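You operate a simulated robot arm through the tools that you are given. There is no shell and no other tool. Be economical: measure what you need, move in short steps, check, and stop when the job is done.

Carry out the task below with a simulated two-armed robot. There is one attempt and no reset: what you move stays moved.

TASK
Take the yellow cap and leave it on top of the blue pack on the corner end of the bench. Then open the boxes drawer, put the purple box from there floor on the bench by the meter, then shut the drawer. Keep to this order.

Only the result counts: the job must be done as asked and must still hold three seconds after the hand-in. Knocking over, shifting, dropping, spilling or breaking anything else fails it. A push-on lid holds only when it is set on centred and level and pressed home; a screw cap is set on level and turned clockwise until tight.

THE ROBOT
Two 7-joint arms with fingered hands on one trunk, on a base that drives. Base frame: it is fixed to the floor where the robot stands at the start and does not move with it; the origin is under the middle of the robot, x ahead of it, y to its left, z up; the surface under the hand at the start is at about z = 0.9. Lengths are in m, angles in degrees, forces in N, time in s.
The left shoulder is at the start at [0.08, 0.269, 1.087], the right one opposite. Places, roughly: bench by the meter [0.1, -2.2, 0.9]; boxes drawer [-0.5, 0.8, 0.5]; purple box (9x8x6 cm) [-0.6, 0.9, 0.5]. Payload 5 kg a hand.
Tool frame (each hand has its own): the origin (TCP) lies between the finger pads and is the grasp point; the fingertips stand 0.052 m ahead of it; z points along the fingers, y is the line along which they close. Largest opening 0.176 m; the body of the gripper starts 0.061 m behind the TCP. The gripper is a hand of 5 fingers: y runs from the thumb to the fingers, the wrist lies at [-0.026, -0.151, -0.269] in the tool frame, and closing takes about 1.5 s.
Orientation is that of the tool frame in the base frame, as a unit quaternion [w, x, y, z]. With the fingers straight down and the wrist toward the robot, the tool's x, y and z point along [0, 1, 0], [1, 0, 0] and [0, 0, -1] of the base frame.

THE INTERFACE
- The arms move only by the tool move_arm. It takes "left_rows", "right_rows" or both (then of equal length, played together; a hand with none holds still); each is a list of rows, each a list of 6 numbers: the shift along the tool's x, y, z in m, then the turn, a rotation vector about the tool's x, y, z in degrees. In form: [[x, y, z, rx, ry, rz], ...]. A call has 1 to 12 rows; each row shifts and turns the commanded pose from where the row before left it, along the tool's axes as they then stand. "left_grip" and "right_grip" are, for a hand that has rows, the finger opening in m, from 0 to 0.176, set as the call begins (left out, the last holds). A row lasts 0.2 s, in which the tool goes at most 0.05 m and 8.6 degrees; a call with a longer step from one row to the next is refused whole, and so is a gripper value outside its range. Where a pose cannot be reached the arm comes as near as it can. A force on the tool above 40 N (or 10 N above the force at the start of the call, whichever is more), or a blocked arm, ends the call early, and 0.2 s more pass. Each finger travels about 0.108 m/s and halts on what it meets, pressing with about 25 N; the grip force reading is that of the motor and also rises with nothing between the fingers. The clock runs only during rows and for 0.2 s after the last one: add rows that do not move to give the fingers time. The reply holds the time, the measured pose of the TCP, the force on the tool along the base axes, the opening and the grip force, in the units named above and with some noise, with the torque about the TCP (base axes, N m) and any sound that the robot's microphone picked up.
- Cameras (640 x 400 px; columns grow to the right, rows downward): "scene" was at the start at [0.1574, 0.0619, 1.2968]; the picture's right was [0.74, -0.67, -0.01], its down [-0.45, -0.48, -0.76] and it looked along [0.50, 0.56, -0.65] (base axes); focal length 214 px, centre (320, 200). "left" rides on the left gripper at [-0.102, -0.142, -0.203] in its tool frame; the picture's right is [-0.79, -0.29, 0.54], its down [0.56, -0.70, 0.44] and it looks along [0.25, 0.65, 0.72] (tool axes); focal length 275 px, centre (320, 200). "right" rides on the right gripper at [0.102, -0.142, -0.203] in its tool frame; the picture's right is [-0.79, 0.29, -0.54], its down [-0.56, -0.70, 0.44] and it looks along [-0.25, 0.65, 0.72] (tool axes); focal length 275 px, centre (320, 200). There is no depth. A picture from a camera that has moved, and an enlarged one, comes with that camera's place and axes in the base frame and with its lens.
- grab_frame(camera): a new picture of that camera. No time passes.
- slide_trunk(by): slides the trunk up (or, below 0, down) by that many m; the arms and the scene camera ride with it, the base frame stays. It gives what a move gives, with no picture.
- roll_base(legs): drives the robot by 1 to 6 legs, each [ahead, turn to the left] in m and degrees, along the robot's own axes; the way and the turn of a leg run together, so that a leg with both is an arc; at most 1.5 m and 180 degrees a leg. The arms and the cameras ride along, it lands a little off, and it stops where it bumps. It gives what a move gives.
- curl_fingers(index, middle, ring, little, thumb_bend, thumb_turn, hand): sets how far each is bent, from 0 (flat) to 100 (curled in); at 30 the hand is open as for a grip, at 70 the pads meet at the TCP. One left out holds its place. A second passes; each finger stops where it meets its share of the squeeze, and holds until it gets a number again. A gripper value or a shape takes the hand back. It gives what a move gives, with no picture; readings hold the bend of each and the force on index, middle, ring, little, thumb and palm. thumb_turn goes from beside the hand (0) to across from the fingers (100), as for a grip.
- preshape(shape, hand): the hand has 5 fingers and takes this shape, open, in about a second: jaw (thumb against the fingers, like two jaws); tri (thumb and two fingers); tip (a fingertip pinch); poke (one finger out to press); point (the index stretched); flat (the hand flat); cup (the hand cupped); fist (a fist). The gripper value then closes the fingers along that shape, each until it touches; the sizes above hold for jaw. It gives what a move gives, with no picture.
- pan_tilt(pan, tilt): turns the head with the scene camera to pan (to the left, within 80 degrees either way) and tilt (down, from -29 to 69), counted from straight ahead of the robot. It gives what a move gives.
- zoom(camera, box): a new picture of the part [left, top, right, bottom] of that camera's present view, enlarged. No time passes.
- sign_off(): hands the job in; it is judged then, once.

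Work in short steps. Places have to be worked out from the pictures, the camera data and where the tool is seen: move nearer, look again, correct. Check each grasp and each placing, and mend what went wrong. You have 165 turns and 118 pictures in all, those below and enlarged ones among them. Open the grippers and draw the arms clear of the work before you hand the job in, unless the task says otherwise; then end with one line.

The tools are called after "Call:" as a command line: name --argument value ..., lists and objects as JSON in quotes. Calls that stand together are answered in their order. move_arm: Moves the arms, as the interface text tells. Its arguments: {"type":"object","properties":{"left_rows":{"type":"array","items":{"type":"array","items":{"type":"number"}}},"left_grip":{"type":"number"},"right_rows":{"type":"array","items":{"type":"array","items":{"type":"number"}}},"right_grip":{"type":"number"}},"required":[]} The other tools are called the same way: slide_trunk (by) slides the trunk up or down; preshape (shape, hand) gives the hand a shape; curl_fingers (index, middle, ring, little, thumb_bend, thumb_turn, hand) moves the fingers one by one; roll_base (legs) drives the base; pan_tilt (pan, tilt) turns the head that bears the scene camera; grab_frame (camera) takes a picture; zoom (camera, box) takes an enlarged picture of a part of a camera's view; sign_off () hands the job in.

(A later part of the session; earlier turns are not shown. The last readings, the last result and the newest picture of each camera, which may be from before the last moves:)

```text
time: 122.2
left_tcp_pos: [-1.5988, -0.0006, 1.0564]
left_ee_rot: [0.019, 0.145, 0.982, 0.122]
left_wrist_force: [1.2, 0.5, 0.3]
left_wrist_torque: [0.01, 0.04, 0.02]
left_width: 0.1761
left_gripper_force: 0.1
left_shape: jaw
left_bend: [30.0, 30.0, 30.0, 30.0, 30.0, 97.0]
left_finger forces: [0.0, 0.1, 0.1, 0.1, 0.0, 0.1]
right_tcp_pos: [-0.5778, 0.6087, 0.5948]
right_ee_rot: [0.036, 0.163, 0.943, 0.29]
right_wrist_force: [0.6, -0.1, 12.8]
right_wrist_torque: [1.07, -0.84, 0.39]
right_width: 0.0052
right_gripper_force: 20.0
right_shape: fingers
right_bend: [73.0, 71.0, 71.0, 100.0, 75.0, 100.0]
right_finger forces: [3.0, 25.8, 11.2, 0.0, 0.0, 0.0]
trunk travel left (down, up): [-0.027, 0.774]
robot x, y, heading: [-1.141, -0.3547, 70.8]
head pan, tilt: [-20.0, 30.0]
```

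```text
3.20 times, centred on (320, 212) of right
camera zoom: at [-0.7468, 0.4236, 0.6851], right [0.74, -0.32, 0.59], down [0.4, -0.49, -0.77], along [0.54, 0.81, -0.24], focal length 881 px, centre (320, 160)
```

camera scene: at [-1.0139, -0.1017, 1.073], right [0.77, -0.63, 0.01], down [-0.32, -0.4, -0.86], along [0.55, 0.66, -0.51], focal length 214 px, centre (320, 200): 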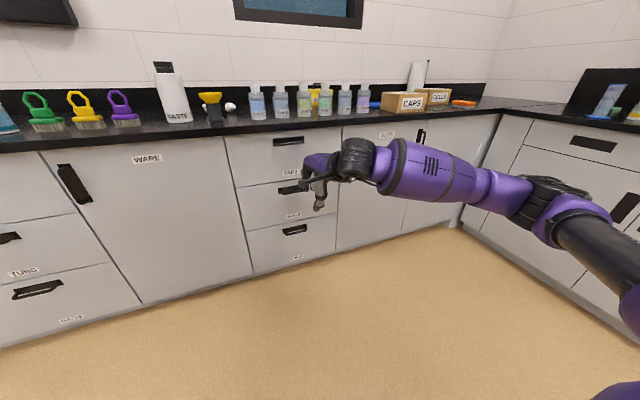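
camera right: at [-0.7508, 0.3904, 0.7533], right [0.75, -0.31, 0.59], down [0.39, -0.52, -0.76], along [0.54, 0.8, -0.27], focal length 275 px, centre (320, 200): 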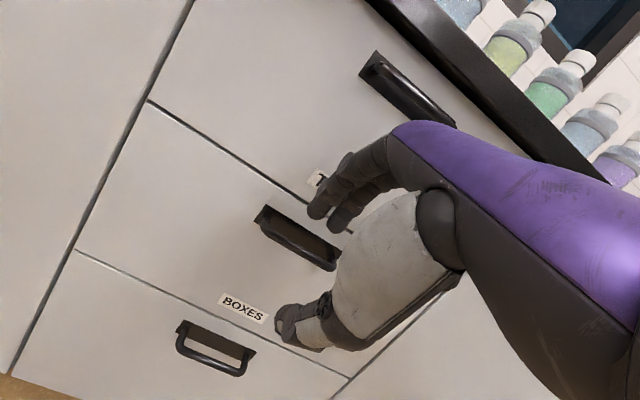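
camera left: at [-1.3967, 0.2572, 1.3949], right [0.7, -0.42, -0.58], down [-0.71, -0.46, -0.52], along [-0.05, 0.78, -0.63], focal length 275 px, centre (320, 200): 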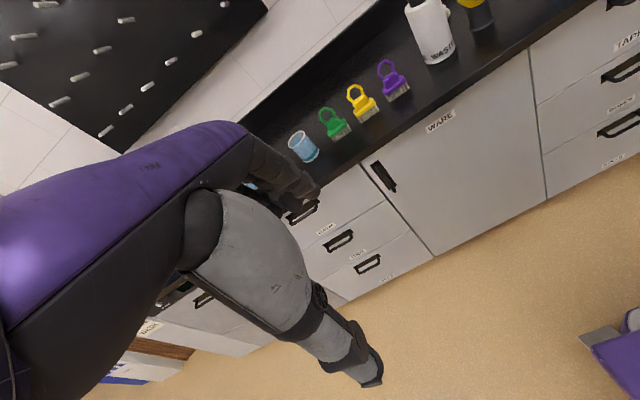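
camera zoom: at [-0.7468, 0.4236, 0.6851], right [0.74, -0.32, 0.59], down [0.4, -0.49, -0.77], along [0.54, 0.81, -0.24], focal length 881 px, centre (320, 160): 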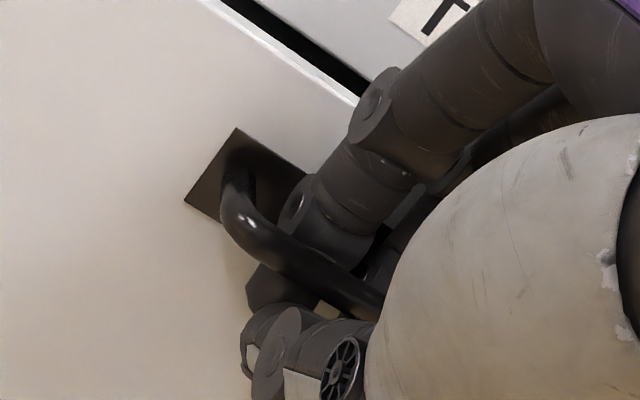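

The fingers wrap the bar and the drawer has already cracked open. I'll pull by driving back.

Call:
roll_base --legs '[[-0.2, 0]]'

Call:
grab_frame --camera "scene"

```text
time: 124.2
left_tcp_pos: [-1.6649, -0.1907, 1.0583]
left_ee_rot: [0.018, 0.142, 0.982, 0.122]
left_wrist_force: [-0.1, -0.3, -0.3]
left_wrist_torque: [0.04, 0.05, 0.0]
left_width: 0.1759
left_gripper_force: 0.0
left_shape: jaw
left_bend: [30.0, 30.0, 30.0, 30.0, 30.0, 97.0]
left_finger forces: [0.1, 0.0, 0.0, 0.0, 0.0, 0.0]
right_tcp_pos: [-0.6456, 0.4217, 0.5947]
right_ee_rot: [0.036, 0.162, 0.943, 0.289]
right_wrist_force: [18.9, -5.5, 2.9]
right_wrist_torque: [0.92, -0.06, -0.32]
right_width: 0.0048
right_gripper_force: 19.8
right_shape: fingers
right_bend: [73.0, 71.0, 71.0, 100.0, 75.0, 100.0]
right_finger forces: [3.7, 26.9, 8.9, 0.1, 0.1, 0.1]
trunk travel left (down, up): [-0.027, 0.774]
robot x, y, heading: [-1.202, -0.5488, 70.9]
head pan, tilt: [-20.0, 30.0]
```

```text
51 pictures are left
camera scene: at [-1.08, -0.2904, 1.0731], right [0.78, -0.63, 0.0], down [-0.32, -0.4, -0.86], along [0.54, 0.66, -0.51], focal length 214 px, centre (320, 200)
```

scene: 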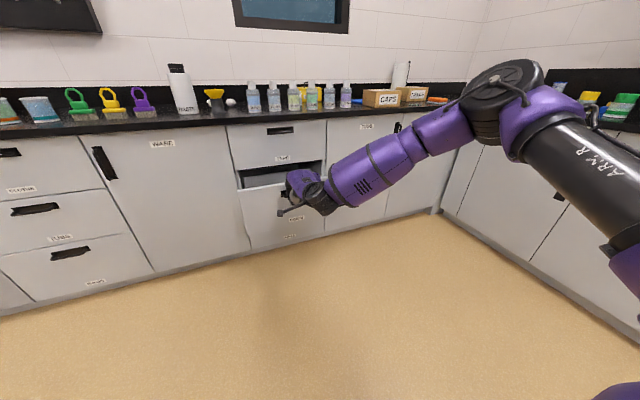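

The drawer follows well, about 0.2 m out. I'll pull another 0.17 m.

Call:
roll_base --legs '[[-0.17, 0]]'

Call:
grab_frame --camera "scene"

```text
time: 125.4
left_tcp_pos: [-1.6994, -0.2923, 1.065]
left_ee_rot: [0.022, 0.142, 0.979, 0.143]
left_wrist_force: [-1.5, -4.8, 0.7]
left_wrist_torque: [0.45, -0.11, 0.08]
left_width: 0.1757
left_gripper_force: 0.1
left_shape: jaw
left_bend: [30.0, 30.0, 30.0, 30.0, 30.0, 98.0]
left_finger forces: [0.0, 0.0, 0.0, 0.1, 0.0, 0.1]
right_tcp_pos: [-0.6779, 0.327, 0.6043]
right_ee_rot: [0.035, 0.16, 0.944, 0.287]
right_wrist_force: [-5.2, -5.2, -65.6]
right_wrist_torque: [0.74, 1.22, 0.6]
right_width: 0.0051
right_gripper_force: 55.9
right_shape: fingers
right_bend: [73.0, 70.0, 71.0, 100.0, 74.0, 100.0]
right_finger forces: [10.2, 68.3, 32.7, 0.0, 0.0, 0.1]
trunk travel left (down, up): [-0.027, 0.774]
robot x, y, heading: [-1.2235, -0.6094, 70.9]
head pan, tilt: [-20.0, 30.0]
stopped in leg 1: the force on the tool passed its limit at 44 N (the readings are from after the stop); the commanded pose is now the measured one
```

```text
50 pictures are left
camera scene: at [-1.1, -0.349, 1.0722], right [0.77, -0.63, 0.0], down [-0.32, -0.4, -0.86], along [0.54, 0.66, -0.51], focal length 214 px, centre (320, 200)
```

scene: 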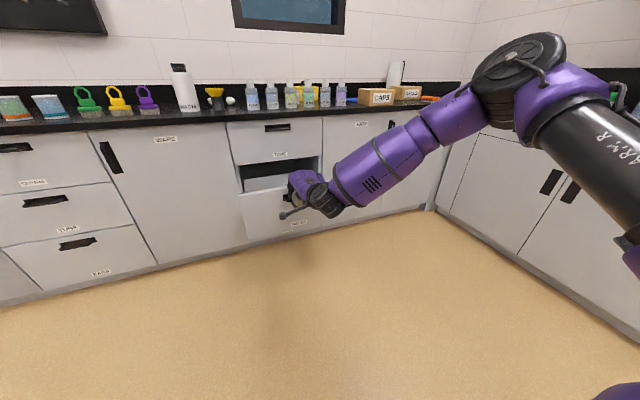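

The drawer has reached its stop at about 0.30 m out. I'll relieve the upward strain and then open the fingers.

Call:
move_arm --right_rows '[[0, -0.002, 0.011, 0, 0, 0], [0, 0, 0, 0, 0, 0]]'

Call:
curl_fingers --hand "right" --index 50 --middle 50 --ring 50 --thumb_bend 40

Call:
zoom --camera "right" --box '[160, 100, 480, 300]'

```text
time: 126.0
left_tcp_pos: [-1.6987, -0.2879, 1.0627]
left_ee_rot: [0.021, 0.141, 0.98, 0.14]
left_wrist_force: [-1.1, -0.5, -0.7]
left_wrist_torque: [0.03, 0.01, 0.01]
left_width: 0.176
left_gripper_force: 0.0
left_shape: jaw
left_bend: [30.0, 30.0, 30.0, 30.0, 30.0, 98.0]
left_finger forces: [0.0, 0.0, 0.0, 0.0, 0.1, 0.0]
right_tcp_pos: [-0.6753, 0.3313, 0.6056]
right_ee_rot: [0.036, 0.159, 0.944, 0.288]
right_wrist_force: [-5.7, 0.7, -74.6]
right_wrist_torque: [0.34, 1.51, 0.75]
right_width: 0.0053
right_gripper_force: 68.0
right_shape: fingers
right_bend: [73.0, 70.0, 71.0, 100.0, 74.0, 100.0]
right_finger forces: [8.5, 66.3, 31.0, 0.0, 29.5, 0.0]
right hand out of reach, approached as far as the arm can: row 1
trunk travel left (down, up): [-0.027, 0.774]
robot x, y, heading: [-1.2259, -0.6066, 71.0]
head pan, tilt: [-20.0, 30.0]
```

```text
time: 127.0
left_tcp_pos: [-1.7001, -0.2921, 1.0632]
left_ee_rot: [0.023, 0.142, 0.979, 0.143]
left_wrist_force: [-0.9, 0.5, -1.4]
left_wrist_torque: [-0.03, -0.05, 0.01]
left_width: 0.1759
left_gripper_force: 0.0
left_shape: jaw
left_bend: [30.0, 30.0, 30.0, 30.0, 30.0, 98.0]
left_finger forces: [0.0, 0.0, 0.0, 0.0, 0.0, 0.0]
right_tcp_pos: [-0.6756, 0.3332, 0.6209]
right_ee_rot: [0.038, 0.161, 0.94, 0.298]
right_wrist_force: [0.2, 0.1, -0.1]
right_wrist_torque: [0.04, 0.02, 0.0]
right_width: 0.1209
right_gripper_force: 0.1
right_shape: fingers
right_bend: [50.0, 50.0, 50.0, 100.0, 40.0, 100.0]
right_finger forces: [0.0, 0.0, 0.1, 0.0, 0.0, 0.1]
trunk travel left (down, up): [-0.027, 0.774]
robot x, y, heading: [-1.2209, -0.6111, 70.7]
head pan, tilt: [-20.0, 30.0]
```

```text
2.00 times, centred on (320, 200) of right
camera zoom: at [-0.8439, 0.1463, 0.7082], right [0.74, -0.33, 0.59], down [0.4, -0.48, -0.78], along [0.54, 0.81, -0.22], focal length 551 px, centre (320, 200)
```

zoom: 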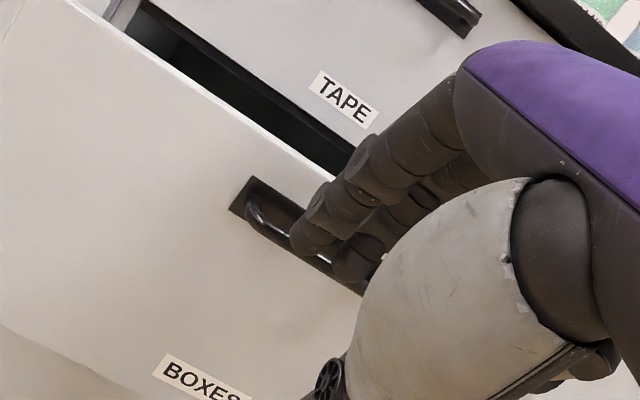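

The fingers are off the bar. I'll withdraw straight up, then take the hand back toward pointing down.

Call:
move_arm --right_rows '[[0, 0.0112, -0.0166, 0, 0, 0], [0, 0.0112, -0.0166, 0, 0, 0], [0, 0.0168, -0.025, 0, 0, 0], [0, 0.0168, -0.025, 0, 0, 0], [0, 0.0168, -0.025, 0, 0, 0], [0, 0.0168, -0.025, 0, 0, 0], [0, 0, 0, 8.5, 0, 0], [0, 0, 0, 8.5, 0, 0], [0, 0, 0, 8.5, 0, 0], [0, 0, 0, 8.5, 0, 0], [0, 0, 0, 0, 0, 0]]'

Call:
grab_frame --camera "scene"

Call:
grab_frame --camera "right"

```text
time: 129.4
left_tcp_pos: [-1.702, -0.2915, 1.0633]
left_ee_rot: [0.022, 0.141, 0.98, 0.142]
left_wrist_force: [0.1, 0.3, 0.6]
left_wrist_torque: [0.0, -0.02, -0.03]
left_width: 0.176
left_gripper_force: 0.2
left_shape: jaw
left_bend: [30.0, 30.0, 30.0, 30.0, 30.0, 98.0]
left_finger forces: [0.0, 0.0, 0.0, 0.1, 0.0, 0.0]
right_tcp_pos: [-0.6718, 0.3285, 0.7824]
right_ee_rot: [-0.012, 0.166, 0.986, 0.009]
right_wrist_force: [0.3, -0.4, 0.9]
right_wrist_torque: [-0.01, -0.03, -0.01]
right_width: 0.1212
right_gripper_force: 0.1
right_shape: fingers
right_bend: [50.0, 50.0, 50.0, 100.0, 40.0, 100.0]
right_finger forces: [0.1, 0.1, 0.0, 0.1, 0.1, 0.1]
trunk travel left (down, up): [-0.027, 0.774]
robot x, y, heading: [-1.2232, -0.6066, 71.0]
head pan, tilt: [-20.0, 30.0]
```

```text
48 pictures are left
camera scene: at [-1.1018, -0.3504, 1.0732], right [0.78, -0.63, 0.01], down [-0.32, -0.4, -0.86], along [0.54, 0.66, -0.51], focal length 214 px, centre (320, 200)
```

scene: 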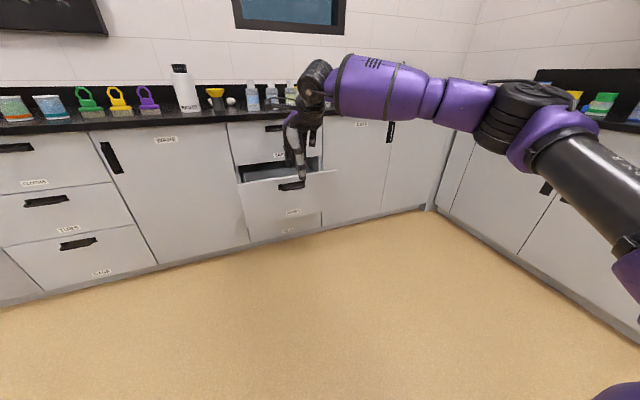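

```text
47 pictures are left
camera right: at [-0.8096, 0.2234, 0.9851], right [0.85, 0.0, 0.52], down [0.29, -0.84, -0.47], along [0.44, 0.55, -0.71], focal length 275 px, centre (320, 200)
```

right: 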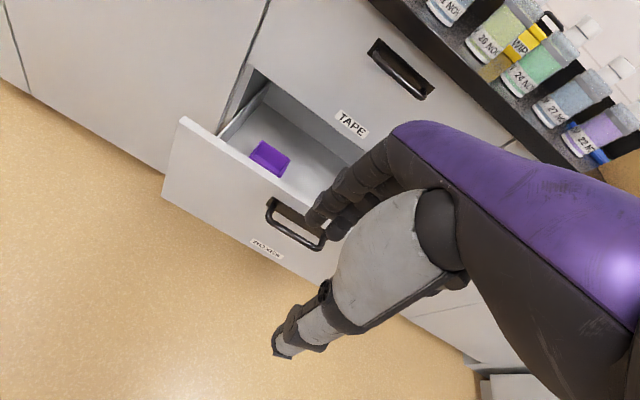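

The box is visible, but by triangulation the drawer is only about 0.22 m out, which leaves the box right under the counter edge. I'll re-grip on the front panel's top edge with the jaw hand pointing down and pull it out further.

Call:
preshape --hand "right" --shape "jaw"

Call:
move_arm --right_rows '[[-0.005, 0.04, 0, 0, 0, 0], [-0.005, 0.04, 0, 0, 0, 0], [-0.005, 0.04, 0, 0, 0, 0], [-0.005, 0.035, 0, 0, 0, 0], [0, 0, 0.03, 0, 0, 0], [0, 0, 0, 0, 0, 0]]' --right_grip 0.12

Call:
grab_frame --camera "right"

Call:
zoom --camera "scene" --box '[200, 100, 360, 200]'

```text
time: 130.3
left_tcp_pos: [-1.702, -0.2916, 1.0635]
left_ee_rot: [0.022, 0.141, 0.979, 0.143]
left_wrist_force: [0.2, -0.1, -0.1]
left_wrist_torque: [0.05, 0.01, 0.01]
left_width: 0.176
left_gripper_force: 0.1
left_shape: jaw
left_bend: [30.0, 30.0, 30.0, 30.0, 30.0, 98.0]
left_finger forces: [0.0, 0.0, 0.1, 0.0, 0.1, 0.0]
right_tcp_pos: [-0.6722, 0.3281, 0.7827]
right_ee_rot: [-0.01, 0.166, 0.986, 0.01]
right_wrist_force: [-0.7, -0.5, 0.1]
right_wrist_torque: [0.01, 0.0, -0.03]
right_width: 0.1754
right_gripper_force: 0.1
right_shape: jaw
right_bend: [30.0, 30.0, 30.0, 30.0, 30.0, 98.0]
right_finger forces: [0.1, 0.1, 0.0, 0.1, 0.0, 0.0]
trunk travel left (down, up): [-0.027, 0.774]
robot x, y, heading: [-1.2241, -0.6037, 70.8]
head pan, tilt: [-20.0, 30.0]
```

```text
time: 131.7
left_tcp_pos: [-1.7006, -0.2948, 1.0641]
left_ee_rot: [0.022, 0.142, 0.979, 0.144]
left_wrist_force: [1.3, -3.1, 1.9]
left_wrist_torque: [0.27, 0.25, 0.17]
left_width: 0.1761
left_gripper_force: 0.0
left_shape: jaw
left_bend: [30.0, 30.0, 30.0, 30.0, 30.0, 98.0]
left_finger forces: [0.0, 0.0, 0.0, 0.1, 0.0, 0.1]
right_tcp_pos: [-0.5994, 0.4728, 0.7598]
right_ee_rot: [-0.012, 0.164, 0.986, 0.012]
right_wrist_force: [4.1, -2.4, 4.0]
right_wrist_torque: [0.2, 0.36, 0.01]
right_width: 0.1203
right_gripper_force: 0.0
right_shape: jaw
right_bend: [27.0, 38.0, 35.0, 35.0, 61.0, 99.0]
right_finger forces: [0.0, 0.1, 0.0, 0.1, 0.0, 0.0]
trunk travel left (down, up): [-0.027, 0.774]
robot x, y, heading: [-1.2237, -0.6057, 70.8]
head pan, tilt: [-20.0, 30.0]
```

```text
46 pictures are left
camera right: at [-0.7374, 0.3665, 0.9612], right [0.85, 0.0, 0.53], down [0.29, -0.83, -0.47], along [0.44, 0.55, -0.71], focal length 275 px, centre (320, 200)
```

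right: 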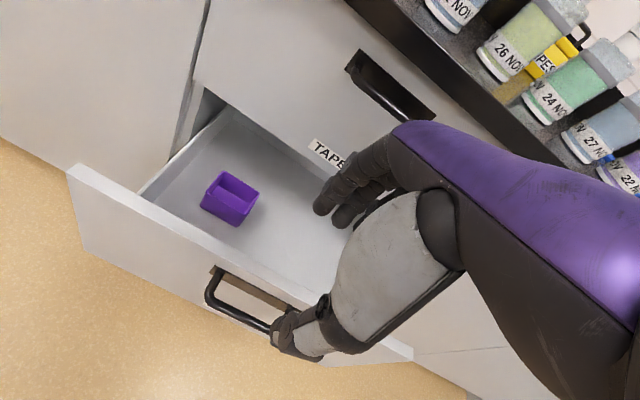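

```text
4.00 times, centred on (280, 150) of scene
camera zoom: at [-1.101, -0.3524, 1.0743], right [0.77, -0.63, 0.0], down [-0.32, -0.4, -0.86], along [0.55, 0.67, -0.51], focal length 858 px, centre (480, 400)
```

zoom: 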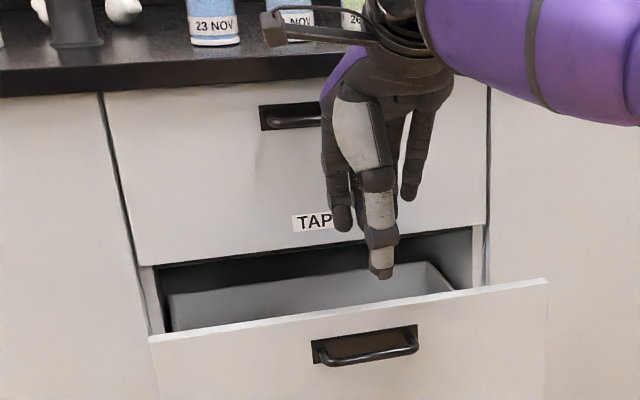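

The open-topped box sits near (-0.66, 0.63, 0.54), still close to the counter front, and the hand straddles the panel edge. I'll descend, grip the panel, and pull about 8 cm more.

Call:
move_arm --right_rows '[[0, 0.003, 0.03, 0, 0, 0], [0, 0, 0.03, 0, 0, 0], [0, 0, 0.022, 0, 0, 0], [0, 0, 0, 0, 0, 0]]'

Call:
move_arm --right_rows '[[0, 0, 0, 0, 0, 0], [0, 0, 0, 0, 0, 0], [0, 0, 0, 0, 0, 0], [0, 0, 0, 0, 0, 0], [0, 0, 0, 0, 0, 0], [0, 0, 0, 0, 0, 0]]' --right_grip 0.0

Call:
grab_frame --camera "right"

```text
time: 132.7
left_tcp_pos: [-1.7027, -0.2929, 1.0632]
left_ee_rot: [0.023, 0.142, 0.979, 0.142]
left_wrist_force: [-0.2, -0.2, -0.3]
left_wrist_torque: [0.04, -0.05, -0.01]
left_width: 0.1758
left_gripper_force: 0.0
left_shape: jaw
left_bend: [30.0, 30.0, 30.0, 30.0, 30.0, 98.0]
left_finger forces: [0.1, 0.0, 0.0, 0.1, 0.1, 0.0]
right_tcp_pos: [-0.6039, 0.4784, 0.6753]
right_ee_rot: [-0.011, 0.165, 0.986, 0.011]
right_wrist_force: [-1.4, -0.7, 0.7]
right_wrist_torque: [-0.04, -0.21, 0.0]
right_width: 0.1199
right_gripper_force: 0.1
right_shape: jaw
right_bend: [27.0, 38.0, 35.0, 35.0, 61.0, 99.0]
right_finger forces: [0.0, 0.0, 0.0, 0.0, 0.0, 0.1]
trunk travel left (down, up): [-0.027, 0.774]
robot x, y, heading: [-1.2245, -0.6106, 70.8]
head pan, tilt: [-20.0, 30.0]
```

```text
time: 134.1
left_tcp_pos: [-1.7013, -0.2928, 1.0627]
left_ee_rot: [0.023, 0.142, 0.979, 0.142]
left_wrist_force: [0.9, 0.0, 0.2]
left_wrist_torque: [-0.01, 0.0, 0.0]
left_width: 0.176
left_gripper_force: 0.0
left_shape: jaw
left_bend: [30.0, 30.0, 30.0, 30.0, 30.0, 98.0]
left_finger forces: [0.0, 0.1, 0.1, 0.0, 0.0, 0.0]
right_tcp_pos: [-0.6024, 0.4784, 0.672]
right_ee_rot: [-0.011, 0.165, 0.986, 0.009]
right_wrist_force: [0.8, 0.1, -0.5]
right_wrist_torque: [-0.04, -0.06, 0.16]
right_width: 0.0135
right_gripper_force: 24.7
right_shape: jaw
right_bend: [71.0, 67.0, 67.0, 70.0, 73.0, 100.0]
right_finger forces: [11.8, 6.1, 2.9, 0.0, 21.7, 0.0]
trunk travel left (down, up): [-0.027, 0.774]
robot x, y, heading: [-1.2239, -0.6065, 70.4]
head pan, tilt: [-20.0, 30.0]
```

```text
44 pictures are left
camera right: at [-0.7408, 0.3721, 0.8735], right [0.85, 0.0, 0.52], down [0.29, -0.84, -0.47], along [0.44, 0.55, -0.71], focal length 275 px, centre (320, 200)
```

right: 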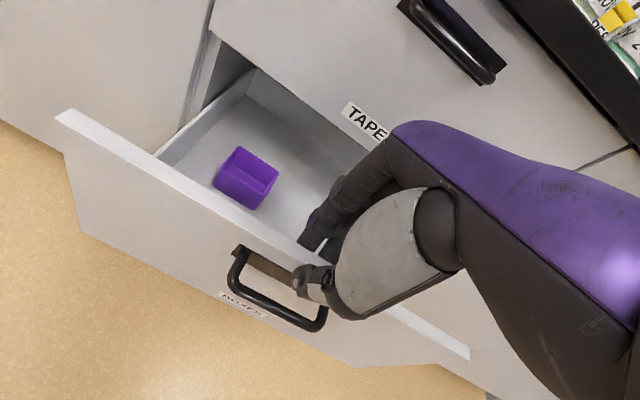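

The panel is gripped. I'll pull straight back 8 cm with the arm.

Call:
move_arm --right_rows '[[0, -0.02, 0, 0, 0, 0], [0, -0.02, 0, 0, 0, 0], [0, -0.02, 0, 0, 0, 0], [0, -0.02, 0, 0, 0, 0], [0, 0, 0, 0, 0, 0]]'

Call:
grab_frame --camera "right"

```text
time: 135.3
left_tcp_pos: [-1.6992, -0.2935, 1.0639]
left_ee_rot: [0.022, 0.141, 0.979, 0.143]
left_wrist_force: [-0.2, -1.0, 0.2]
left_wrist_torque: [0.02, 0.06, 0.01]
left_width: 0.1759
left_gripper_force: 0.1
left_shape: jaw
left_bend: [30.0, 30.0, 30.0, 30.0, 30.0, 98.0]
left_finger forces: [0.0, 0.1, 0.0, 0.0, 0.0, 0.0]
right_tcp_pos: [-0.6293, 0.3978, 0.6713]
right_ee_rot: [-0.01, 0.165, 0.986, 0.011]
right_wrist_force: [5.0, -0.2, 6.9]
right_wrist_torque: [-0.01, -0.18, 0.13]
right_width: 0.0135
right_gripper_force: 24.7
right_shape: jaw
right_bend: [71.0, 67.0, 67.0, 70.0, 73.0, 100.0]
right_finger forces: [13.5, 7.4, 3.3, 0.1, 23.4, 0.0]
trunk travel left (down, up): [-0.027, 0.774]
robot x, y, heading: [-1.2231, -0.6079, 70.9]
head pan, tilt: [-20.0, 30.0]
```

```text
43 pictures are left
camera right: at [-0.7674, 0.2927, 0.8727], right [0.85, 0.0, 0.53], down [0.29, -0.83, -0.47], along [0.44, 0.55, -0.71], focal length 275 px, centre (320, 200)
```

right: 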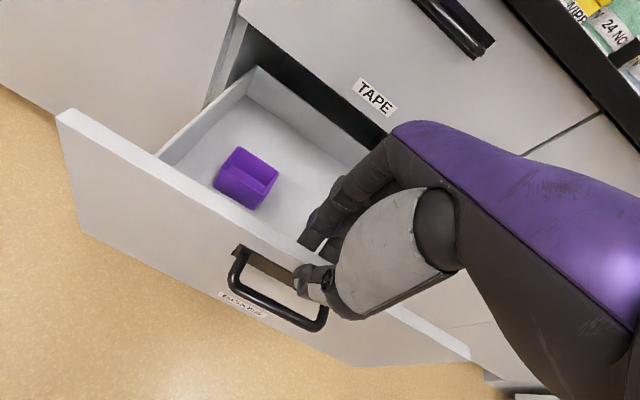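

The drawer came along easily. I'll pull another 5 cm.

Call:
move_arm --right_rows '[[0, -0.018, 0, 0, 0, 0], [0, -0.018, 0, 0, 0, 0], [0, -0.014, 0, 0, 0, 0], [0, 0, 0, 0, 0, 0]]'

Call:
move_arm --right_rows '[[0, 0, 0, 0, 0, 0], [0, 0, 0, 0, 0, 0], [0, 0, 0, 0, 0, 0], [0, 0, -0.03, 0, 0, 0], [0, 0, -0.03, 0, 0, 0], [0, 0, -0.03, 0, 0, 0], [0, 0, -0.03, 0, 0, 0], [0, 0, 0, 0, 0, 0]]' --right_grip 0.12

Call:
grab_frame --camera "right"

```text
time: 136.3
left_tcp_pos: [-1.7014, -0.2928, 1.062]
left_ee_rot: [0.022, 0.141, 0.979, 0.143]
left_wrist_force: [0.7, 0.2, 0.2]
left_wrist_torque: [-0.03, 0.01, 0.02]
left_width: 0.1758
left_gripper_force: 0.1
left_shape: jaw
left_bend: [30.0, 30.0, 30.0, 30.0, 30.0, 98.0]
left_finger forces: [0.0, 0.0, 0.0, 0.0, 0.0, 0.0]
right_tcp_pos: [-0.6452, 0.3521, 0.6717]
right_ee_rot: [-0.01, 0.166, 0.986, 0.011]
right_wrist_force: [10.6, -3.0, 9.8]
right_wrist_torque: [-0.06, -0.44, 0.12]
right_width: 0.0135
right_gripper_force: 24.8
right_shape: jaw
right_bend: [71.0, 67.0, 67.0, 70.0, 73.0, 100.0]
right_finger forces: [13.9, 7.7, 3.4, 0.1, 24.1, 0.0]
trunk travel left (down, up): [-0.027, 0.774]
robot x, y, heading: [-1.2266, -0.606, 70.6]
head pan, tilt: [-20.0, 30.0]
```

```text
time: 138.1
left_tcp_pos: [-1.6996, -0.2916, 1.0629]
left_ee_rot: [0.023, 0.141, 0.979, 0.142]
left_wrist_force: [0.6, 0.7, 0.0]
left_wrist_torque: [-0.06, 0.0, -0.01]
left_width: 0.176
left_gripper_force: 0.0
left_shape: jaw
left_bend: [30.0, 30.0, 30.0, 30.0, 30.0, 98.0]
left_finger forces: [0.1, 0.2, 0.0, 0.1, 0.0, 0.0]
right_tcp_pos: [-0.6456, 0.3506, 0.7878]
right_ee_rot: [-0.011, 0.165, 0.986, 0.008]
right_wrist_force: [0.5, -0.4, -0.2]
right_wrist_torque: [0.0, 0.03, 0.0]
right_width: 0.1201
right_gripper_force: 0.1
right_shape: jaw
right_bend: [27.0, 38.0, 35.0, 35.0, 61.0, 100.0]
right_finger forces: [0.1, 0.1, 0.0, 0.0, 0.0, 0.0]
trunk travel left (down, up): [-0.027, 0.774]
robot x, y, heading: [-1.2289, -0.6074, 70.9]
head pan, tilt: [-20.0, 30.0]
```

```text
42 pictures are left
camera right: at [-0.7831, 0.2444, 0.9894], right [0.85, 0.0, 0.52], down [0.29, -0.84, -0.47], along [0.44, 0.55, -0.71], focal length 275 px, centre (320, 200)
```

right: 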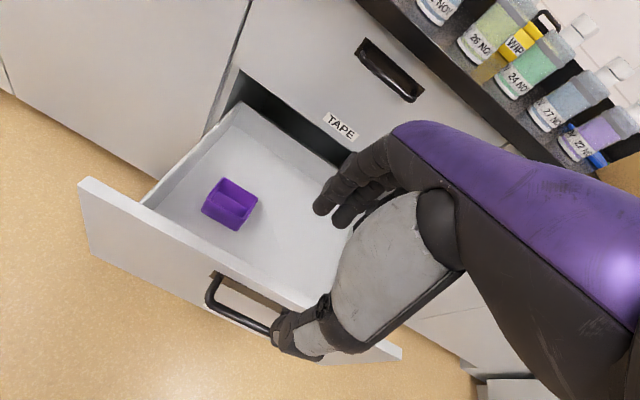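

The drawer is well out and the box is near (-0.694, 0.537, 0.51). I'll shift the hand left and slightly back, then drive forward 0.2 m so it comes over the box.

Call:
move_arm --right_rows '[[0.036, -0.013, 0, 0, 0, 0], [0.036, -0.013, 0, 0, 0, 0], [0.034, -0.014, 0, 0, 0, 0], [0, 0, 0, 0, 0, 0]]' --right_grip 0.14

Call:
roll_base --legs '[[0.2, 0]]'

Call:
grab_frame --camera "right"

```text
time: 139.1
left_tcp_pos: [-1.7016, -0.2916, 1.0621]
left_ee_rot: [0.022, 0.14, 0.98, 0.143]
left_wrist_force: [-1.2, 0.7, -0.3]
left_wrist_torque: [-0.05, -0.11, -0.06]
left_width: 0.1759
left_gripper_force: 0.0
left_shape: jaw
left_bend: [30.0, 30.0, 30.0, 30.0, 30.0, 98.0]
left_finger forces: [0.0, 0.1, 0.1, 0.0, 0.1, 0.0]
right_tcp_pos: [-0.7587, 0.3466, 0.7941]
right_ee_rot: [-0.01, 0.165, 0.986, 0.01]
right_wrist_force: [-0.3, 0.7, -0.5]
right_wrist_torque: [-0.03, -0.07, -0.01]
right_width: 0.1396
right_gripper_force: 0.0
right_shape: jaw
right_bend: [26.0, 35.0, 32.0, 33.0, 53.0, 99.0]
right_finger forces: [0.1, 0.0, 0.1, 0.0, 0.0, 0.1]
trunk travel left (down, up): [-0.027, 0.774]
robot x, y, heading: [-1.2268, -0.6138, 70.8]
head pan, tilt: [-20.0, 30.0]
```

```text
time: 141.0
left_tcp_pos: [-1.6347, -0.1017, 1.0619]
left_ee_rot: [0.023, 0.143, 0.979, 0.142]
left_wrist_force: [-1.5, 0.1, 0.1]
left_wrist_torque: [0.0, -0.01, -0.04]
left_width: 0.176
left_gripper_force: 0.2
left_shape: jaw
left_bend: [30.0, 30.0, 30.0, 30.0, 30.0, 98.0]
left_finger forces: [0.1, 0.0, 0.0, 0.0, 0.1, 0.0]
right_tcp_pos: [-0.6892, 0.5326, 0.7931]
right_ee_rot: [-0.01, 0.167, 0.986, 0.009]
right_wrist_force: [-0.1, 0.5, -1.2]
right_wrist_torque: [-0.04, -0.01, 0.02]
right_width: 0.1397
right_gripper_force: 0.0
right_shape: jaw
right_bend: [26.0, 35.0, 32.0, 33.0, 53.0, 99.0]
right_finger forces: [0.1, 0.1, 0.0, 0.1, 0.0, 0.0]
trunk travel left (down, up): [-0.027, 0.774]
robot x, y, heading: [-1.1585, -0.4223, 70.7]
head pan, tilt: [-20.0, 30.0]
```

```text
41 pictures are left
camera right: at [-0.8276, 0.4274, 0.9948], right [0.85, 0.0, 0.52], down [0.29, -0.84, -0.47], along [0.44, 0.55, -0.71], focal length 275 px, centre (320, 200)
```

right: 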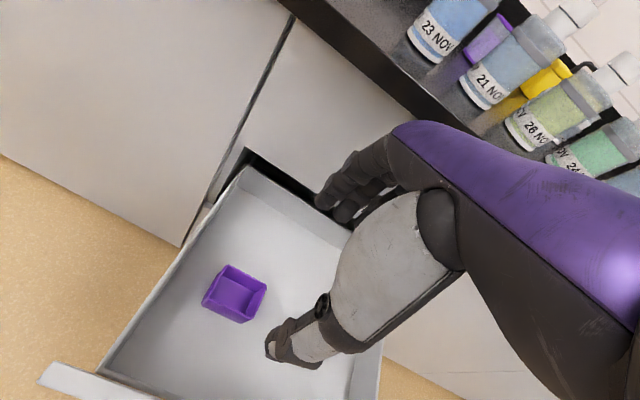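

Two widely spaced views give the box centre at (-0.688, 0.560), z from about 0.437 to 0.497, aligned with the drawer. I'll centre over it and descend.

Call:
move_arm --right_rows '[[0.008, 0.026, 0, 0, 0, 0], [0, 0, 0.04, 0, 0, 0], [0, 0, 0.04, 0, 0, 0], [0, 0, 0.04, 0, 0, 0], [0, 0, 0.04, 0, 0, 0], [0, 0, 0, 0, 0, 0]]'

Call:
grab_frame --camera "right"

```text
time: 142.4
left_tcp_pos: [-1.6394, -0.1152, 1.0655]
left_ee_rot: [0.024, 0.144, 0.978, 0.149]
left_wrist_force: [-0.5, -0.9, 0.2]
left_wrist_torque: [0.05, -0.01, -0.01]
left_width: 0.1757
left_gripper_force: 0.1
left_shape: jaw
left_bend: [30.0, 30.0, 30.0, 30.0, 30.0, 98.0]
left_finger forces: [0.0, 0.1, 0.0, 0.0, 0.1, 0.0]
right_tcp_pos: [-0.6954, 0.5549, 0.6521]
right_ee_rot: [-0.009, 0.167, 0.986, 0.017]
right_wrist_force: [-1.0, -0.3, 2.6]
right_wrist_torque: [-0.02, -0.1, -0.09]
right_width: 0.1401
right_gripper_force: 0.0
right_shape: jaw
right_bend: [26.0, 35.0, 32.0, 33.0, 52.0, 99.0]
right_finger forces: [0.0, 0.0, 0.0, 0.0, 0.0, 0.1]
trunk travel left (down, up): [-0.027, 0.774]
robot x, y, heading: [-1.1604, -0.4197, 70.6]
head pan, tilt: [-20.0, 30.0]
```

```text
40 pictures are left
camera right: at [-0.8343, 0.447, 0.8523], right [0.85, -0.01, 0.53], down [0.29, -0.83, -0.48], along [0.44, 0.56, -0.7], focal length 275 px, centre (320, 200)
```

right: 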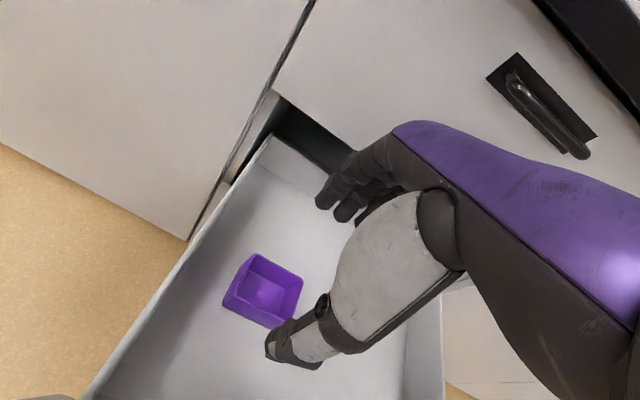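

The box is right under the grasp point (expected pixel 259,289; seen 263,290). I'll descend the rest in two stages.

Call:
move_arm --right_rows '[[0, 0, 0.035, 0, 0, 0], [0, 0, 0.035, 0, 0, 0], [0, 0, 0.03, 0, 0, 0], [0, 0, 0, 0, 0, 0]]'

Call:
grab_frame --camera "right"

```text
time: 143.4
left_tcp_pos: [-1.6396, -0.116, 1.0651]
left_ee_rot: [0.024, 0.143, 0.978, 0.149]
left_wrist_force: [-0.8, -0.1, 0.5]
left_wrist_torque: [0.06, 0.02, 0.01]
left_width: 0.176
left_gripper_force: 0.0
left_shape: jaw
left_bend: [30.0, 30.0, 30.0, 30.0, 30.0, 98.0]
left_finger forces: [0.0, 0.1, 0.0, 0.0, 0.1, 0.1]
right_tcp_pos: [-0.6973, 0.5593, 0.5509]
right_ee_rot: [-0.009, 0.167, 0.986, 0.018]
right_wrist_force: [-0.5, 0.4, 0.4]
right_wrist_torque: [-0.01, -0.03, 0.02]
right_width: 0.1397
right_gripper_force: 0.0
right_shape: jaw
right_bend: [26.0, 35.0, 32.0, 33.0, 52.0, 99.0]
right_finger forces: [0.1, 0.0, 0.0, 0.0, 0.0, 0.2]
trunk travel left (down, up): [-0.027, 0.774]
robot x, y, heading: [-1.1619, -0.4177, 70.6]
head pan, tilt: [-20.0, 30.0]
```

```text
39 pictures are left
camera right: at [-0.8357, 0.4514, 0.7501], right [0.85, -0.01, 0.53], down [0.29, -0.83, -0.48], along [0.44, 0.56, -0.7], focal length 275 px, centre (320, 200)
```

right: 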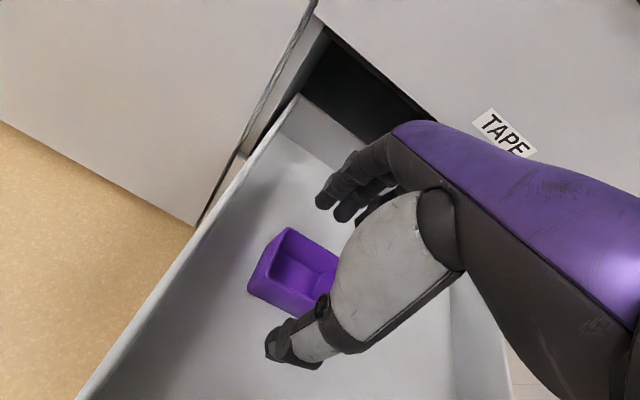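

Still perfectly centred. I'll go down the last 4 cm, watching for floor contact, and close.

Call:
move_arm --right_rows '[[0, 0, 0.02, 0, 0, 0], [0, 0, 0.02, 0, 0, 0], [0, 0, 0, 0, 0, 0]]'

Call:
move_arm --right_rows '[[0, 0, 0, 0, 0, 0], [0, 0, 0, 0, 0, 0], [0, 0, 0, 0, 0, 0], [0, 0, 0, 0, 0, 0], [0, 0, 0, 0, 0, 0], [0, 0, 0, 0, 0, 0]]' --right_grip 0.05

Call:
grab_frame --camera "right"

```text
time: 144.2
left_tcp_pos: [-1.6396, -0.115, 1.0646]
left_ee_rot: [0.023, 0.143, 0.978, 0.149]
left_wrist_force: [-0.8, 0.2, 1.2]
left_wrist_torque: [-0.01, 0.03, 0.03]
left_width: 0.1757
left_gripper_force: 0.0
left_shape: jaw
left_bend: [30.0, 30.0, 30.0, 30.0, 30.0, 98.0]
left_finger forces: [0.0, 0.1, 0.0, 0.0, 0.1, 0.0]
right_tcp_pos: [-0.6982, 0.5596, 0.5101]
right_ee_rot: [-0.009, 0.167, 0.986, 0.017]
right_wrist_force: [0.4, -0.7, -0.4]
right_wrist_torque: [-0.01, 0.0, 0.02]
right_width: 0.1399
right_gripper_force: 0.1
right_shape: jaw
right_bend: [26.0, 35.0, 32.0, 33.0, 52.0, 99.0]
right_finger forces: [0.1, 0.1, 0.1, 0.0, 0.0, 0.0]
trunk travel left (down, up): [-0.027, 0.774]
robot x, y, heading: [-1.1569, -0.4193, 70.5]
head pan, tilt: [-20.0, 30.0]
```

```text
time: 145.6
left_tcp_pos: [-1.6384, -0.1161, 1.0648]
left_ee_rot: [0.023, 0.143, 0.978, 0.149]
left_wrist_force: [0.0, 0.7, 0.2]
left_wrist_torque: [0.01, 0.01, -0.02]
left_width: 0.176
left_gripper_force: 0.1
left_shape: jaw
left_bend: [30.0, 30.0, 30.0, 30.0, 30.0, 98.0]
left_finger forces: [0.0, 0.1, 0.0, 0.0, 0.0, 0.0]
right_tcp_pos: [-0.6974, 0.5594, 0.5099]
right_ee_rot: [-0.009, 0.166, 0.986, 0.016]
right_wrist_force: [-0.7, -0.1, -0.1]
right_wrist_torque: [-0.03, 0.0, -0.02]
right_width: 0.0648
right_gripper_force: 24.7
right_shape: jaw
right_bend: [74.0, 50.0, 48.0, 48.0, 73.0, 100.0]
right_finger forces: [12.5, 6.8, 2.8, 0.0, 21.9, 0.0]
trunk travel left (down, up): [-0.027, 0.774]
robot x, y, heading: [-1.1585, -0.416, 70.8]
head pan, tilt: [-20.0, 30.0]
```

```text
38 pictures are left
camera right: at [-0.8374, 0.4525, 0.7095], right [0.85, -0.01, 0.53], down [0.29, -0.83, -0.48], along [0.44, 0.56, -0.7], focal length 275 px, centre (320, 200)
```

right: 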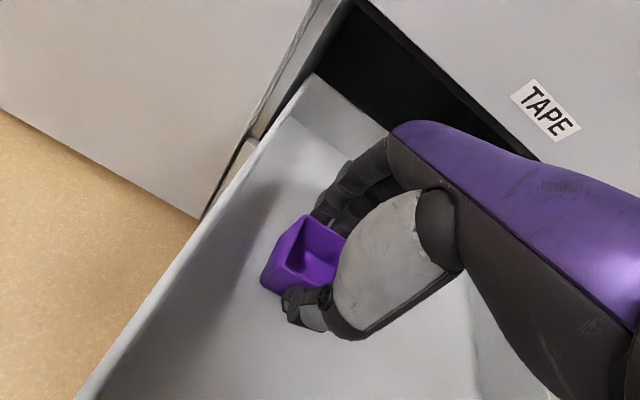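

The box is gripped on both walls. I'll lift straight up and check.

Call:
move_arm --right_rows '[[0, 0, -0.02, 0, 0, 0], [0, 0, -0.03, 0, 0, 0], [0, 0, -0.04, 0, 0, 0], [0, 0, -0.04, 0, 0, 0], [0, 0, -0.04, 0, 0, 0], [0, 0, -0.04, 0, 0, 0], [0, 0, -0.04, 0, 0, 0], [0, 0, 0, 0, 0, 0]]'

Call:
grab_frame --camera "right"

```text
time: 147.4
left_tcp_pos: [-1.639, -0.1142, 1.0639]
left_ee_rot: [0.023, 0.142, 0.979, 0.148]
left_wrist_force: [0.8, 0.8, 0.0]
left_wrist_torque: [-0.07, 0.01, -0.01]
left_width: 0.1757
left_gripper_force: 0.0
left_shape: jaw
left_bend: [30.0, 30.0, 30.0, 30.0, 30.0, 98.0]
left_finger forces: [0.0, 0.0, 0.0, 0.0, 0.1, 0.0]
right_tcp_pos: [-0.6875, 0.5532, 0.7586]
right_ee_rot: [-0.009, 0.167, 0.986, 0.014]
right_wrist_force: [0.6, 0.2, -4.1]
right_wrist_torque: [0.03, 0.1, 0.03]
right_width: 0.0645
right_gripper_force: 25.5
right_shape: jaw
right_bend: [74.0, 50.0, 48.0, 48.0, 74.0, 100.0]
right_finger forces: [12.5, 6.6, 2.8, 0.0, 22.0, 0.0]
trunk travel left (down, up): [-0.027, 0.774]
robot x, y, heading: [-1.1604, -0.4214, 70.5]
head pan, tilt: [-20.0, 30.0]
```

```text
37 pictures are left
camera right: at [-0.8267, 0.4461, 0.9582], right [0.85, -0.01, 0.53], down [0.29, -0.83, -0.47], along [0.44, 0.55, -0.71], focal length 275 px, centre (320, 200)
```

right: 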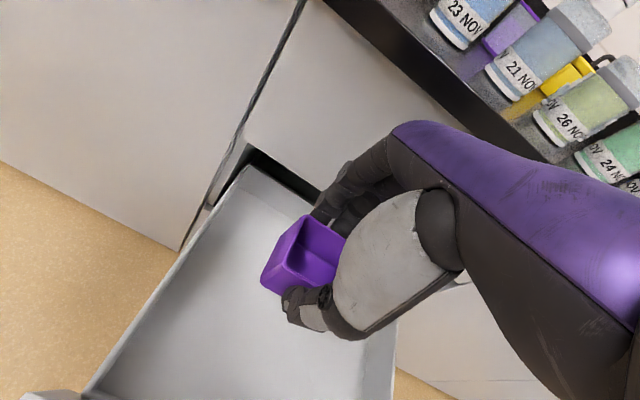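

The box is secure. I'll raise the trunk, back away from the drawer, and drive toward the meter end in separate legs.

Call:
slide_trunk --by 0.38

Call:
roll_base --legs '[[-0.25, 0]]'

Call:
roll_base --legs '[[0, -121]]'

Call:
pan_tilt --pan 0 --tilt 35

Call:
grab_frame --camera "scene"

```text
time: 151.1
left_tcp_pos: [-1.6385, -0.1145, 1.4442]
left_ee_rot: [0.024, 0.143, 0.978, 0.148]
left_wrist_force: [-0.4, 0.7, -0.1]
left_wrist_torque: [-0.05, 0.03, -0.02]
left_width: 0.176
left_gripper_force: 0.0
left_shape: jaw
left_bend: [30.0, 30.0, 30.0, 30.0, 30.0, 98.0]
left_finger forces: [0.1, 0.0, 0.0, 0.0, 0.1, 0.0]
right_tcp_pos: [-0.6931, 0.5516, 1.1368]
right_ee_rot: [-0.01, 0.167, 0.986, 0.015]
right_wrist_force: [0.2, 2.2, -0.9]
right_wrist_torque: [0.01, 0.04, 0.0]
right_width: 0.0647
right_gripper_force: 24.8
right_shape: jaw
right_bend: [74.0, 50.0, 48.0, 48.0, 74.0, 100.0]
right_finger forces: [12.5, 6.6, 2.8, 0.1, 21.9, 0.1]
trunk travel left (down, up): [-0.407, 0.394]
robot x, y, heading: [-1.1568, -0.4188, 71.0]
head pan, tilt: [-20.0, 30.0]
```

```text
time: 153.3
left_tcp_pos: [-1.7236, -0.3512, 1.4453]
left_ee_rot: [0.024, 0.142, 0.978, 0.149]
left_wrist_force: [0.3, -0.8, 0.5]
left_wrist_torque: [0.12, -0.02, 0.0]
left_width: 0.1759
left_gripper_force: 0.0
left_shape: jaw
left_bend: [30.0, 30.0, 30.0, 30.0, 30.0, 98.0]
left_finger forces: [0.0, 0.0, 0.1, 0.0, 0.1, 0.1]
right_tcp_pos: [-0.7763, 0.32, 1.138]
right_ee_rot: [-0.009, 0.166, 0.986, 0.017]
right_wrist_force: [-0.5, 0.1, -0.2]
right_wrist_torque: [0.05, -0.03, -0.01]
right_width: 0.0647
right_gripper_force: 25.0
right_shape: jaw
right_bend: [74.0, 50.0, 48.0, 48.0, 74.0, 100.0]
right_finger forces: [12.5, 6.6, 2.8, 0.0, 21.9, 0.0]
trunk travel left (down, up): [-0.407, 0.394]
robot x, y, heading: [-1.2434, -0.6531, 70.4]
head pan, tilt: [-20.0, 30.0]
```

```text
time: 159.8
left_tcp_pos: [-0.8829, -0.2422, 1.4528]
left_ee_rot: [0.148, 0.857, 0.486, 0.085]
left_wrist_force: [-6.1, -6.0, 3.5]
left_wrist_torque: [0.8, -0.51, 0.49]
left_width: 0.176
left_gripper_force: 0.0
left_shape: jaw
left_bend: [30.0, 30.0, 30.0, 30.0, 30.0, 97.0]
left_finger forces: [0.0, 0.1, 0.0, 0.2, 0.0, 0.1]
right_tcp_pos: [-0.457, -1.334, 1.1849]
right_ee_rot: [0.025, 0.881, 0.471, 0.032]
right_wrist_force: [-10.5, -21.3, -1.5]
right_wrist_torque: [2.29, -1.11, 0.55]
right_width: 0.0634
right_gripper_force: 24.8
right_shape: jaw
right_bend: [74.0, 51.0, 49.0, 48.0, 74.0, 100.0]
right_finger forces: [13.2, 7.0, 3.6, 0.0, 23.6, 0.1]
trunk travel left (down, up): [-0.407, 0.394]
robot x, y, heading: [-1.2332, -0.6347, -31.9]
head pan, tilt: [-20.0, 30.0]
stopped in leg 1: the robot was blocked; the commanded pose is now the measured one
```

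```text
time: 160.7
left_tcp_pos: [-0.8797, -0.2343, 1.4497]
left_ee_rot: [0.15, 0.856, 0.488, 0.082]
left_wrist_force: [-4.4, -1.2, 1.8]
left_wrist_torque: [0.18, -0.3, 0.17]
left_width: 0.176
left_gripper_force: 0.0
left_shape: jaw
left_bend: [30.0, 30.0, 30.0, 30.0, 30.0, 98.0]
left_finger forces: [0.0, 0.0, 0.1, 0.0, 0.0, 0.0]
right_tcp_pos: [-0.452, -1.3179, 1.1873]
right_ee_rot: [0.026, 0.878, 0.476, 0.03]
right_wrist_force: [-2.1, -1.6, 0.2]
right_wrist_torque: [0.23, -0.31, 0.01]
right_width: 0.0637
right_gripper_force: 24.9
right_shape: jaw
right_bend: [74.0, 51.0, 49.0, 48.0, 74.0, 100.0]
right_finger forces: [13.3, 6.9, 3.3, 0.1, 23.5, 0.0]
trunk travel left (down, up): [-0.407, 0.394]
robot x, y, heading: [-1.236, -0.6373, -32.0]
head pan, tilt: [0.0, 35.0]
```

```text
36 pictures are left
camera scene: at [-1.1133, -0.7159, 1.466], right [-0.53, -0.85, 0.0], down [-0.49, 0.31, -0.81], along [0.69, -0.43, -0.58], focal length 214 px, centre (320, 200)
```

scene: 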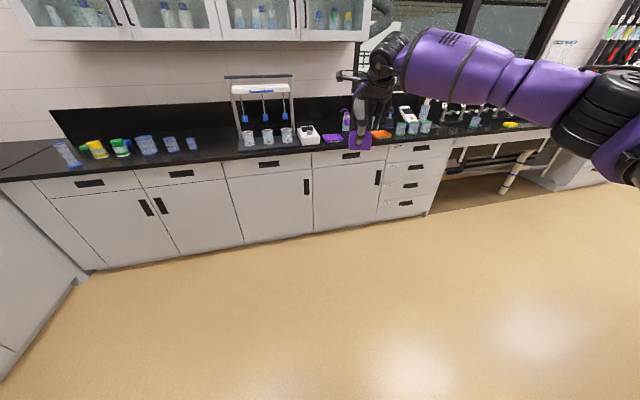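

The turn stopped early but the box is still held. I'll zoom on the bench to identify the meter.

Call:
zoom --camera "scene" --box '[220, 70, 460, 220]'

```text
2.67 times, centred on (340, 145) of scene
camera zoom: at [-1.1133, -0.7159, 1.466], right [-0.53, -0.85, 0.0], down [-0.49, 0.31, -0.81], along [0.69, -0.43, -0.58], focal length 572 px, centre (267, 347)
```

zoom: 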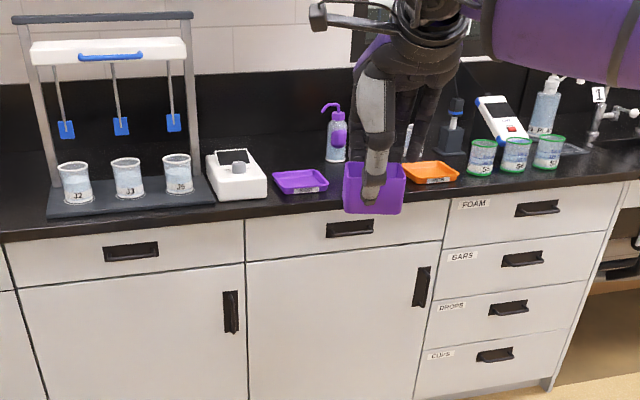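

The meter is the white device with a screen and red button, at roughly (0.13, -2.42), behind green-rimmed beakers. I'll turn and drive down the aisle toward it.

Call:
roll_base --legs '[[0, -40.5]]'

Call:
roll_base --legs '[[1.0, 0]]'

Call:
grab_frame --camera "scene"

```text
time: 163.9
left_tcp_pos: [-0.6997, -0.5596, 1.4488]
left_ee_rot: [0.168, 0.972, 0.165, 0.025]
left_wrist_force: [0.2, 2.1, 0.0]
left_wrist_torque: [-0.19, -0.01, 0.05]
left_width: 0.1759
left_gripper_force: 0.1
left_shape: jaw
left_bend: [30.0, 30.0, 30.0, 30.0, 30.0, 98.0]
left_finger forces: [0.1, 0.1, 0.0, 0.0, 0.0, 0.0]
right_tcp_pos: [-1.0693, -1.662, 1.1876]
right_ee_rot: [0.035, 0.988, 0.149, 0.018]
right_wrist_force: [0.3, 0.8, -0.8]
right_wrist_torque: [-0.08, 0.08, -0.04]
right_width: 0.0638
right_gripper_force: 25.1
right_shape: jaw
right_bend: [74.0, 51.0, 49.0, 48.0, 74.0, 100.0]
right_finger forces: [12.8, 6.6, 3.2, 0.0, 22.5, 0.0]
trunk travel left (down, up): [-0.407, 0.394]
robot x, y, heading: [-1.2303, -0.6368, -72.0]
head pan, tilt: [0.0, 35.0]
```

```text
time: 170.8
left_tcp_pos: [-0.3933, -1.4694, 1.4485]
left_ee_rot: [0.174, 0.968, 0.176, 0.028]
left_wrist_force: [0.4, -1.2, -0.5]
left_wrist_torque: [0.06, 0.0, 0.0]
left_width: 0.176
left_gripper_force: 0.0
left_shape: jaw
left_bend: [30.0, 30.0, 30.0, 30.0, 30.0, 98.0]
left_finger forces: [0.0, 0.0, 0.0, 0.1, 0.0, 0.0]
right_tcp_pos: [-0.7334, -2.5866, 1.1994]
right_ee_rot: [0.041, 0.986, 0.159, 0.02]
right_wrist_force: [-1.2, -0.1, -1.7]
right_wrist_torque: [0.08, -0.02, 0.03]
right_width: 0.0635
right_gripper_force: 24.9
right_shape: jaw
right_bend: [74.0, 51.0, 49.0, 48.0, 74.0, 100.0]
right_finger forces: [13.2, 6.7, 3.3, 0.0, 23.5, 0.0]
trunk travel left (down, up): [-0.407, 0.394]
robot x, y, heading: [-0.9136, -1.5791, -70.6]
head pan, tilt: [0.0, 35.0]
```

```text
34 pictures are left
camera scene: at [-0.8661, -1.7151, 1.4655], right [-0.94, -0.33, 0.0], down [-0.19, 0.55, -0.81], along [0.27, -0.77, -0.59], focal length 214 px, centre (320, 200)
```

scene: 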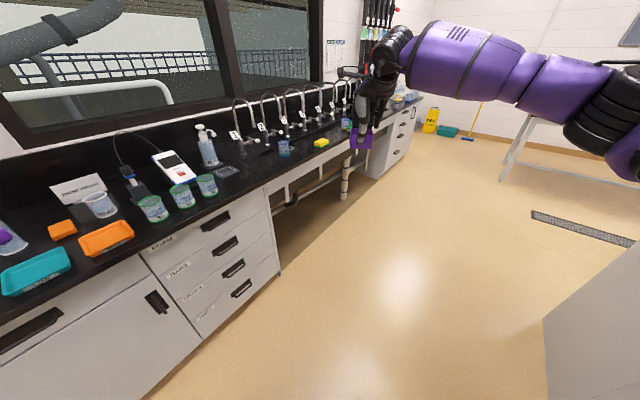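

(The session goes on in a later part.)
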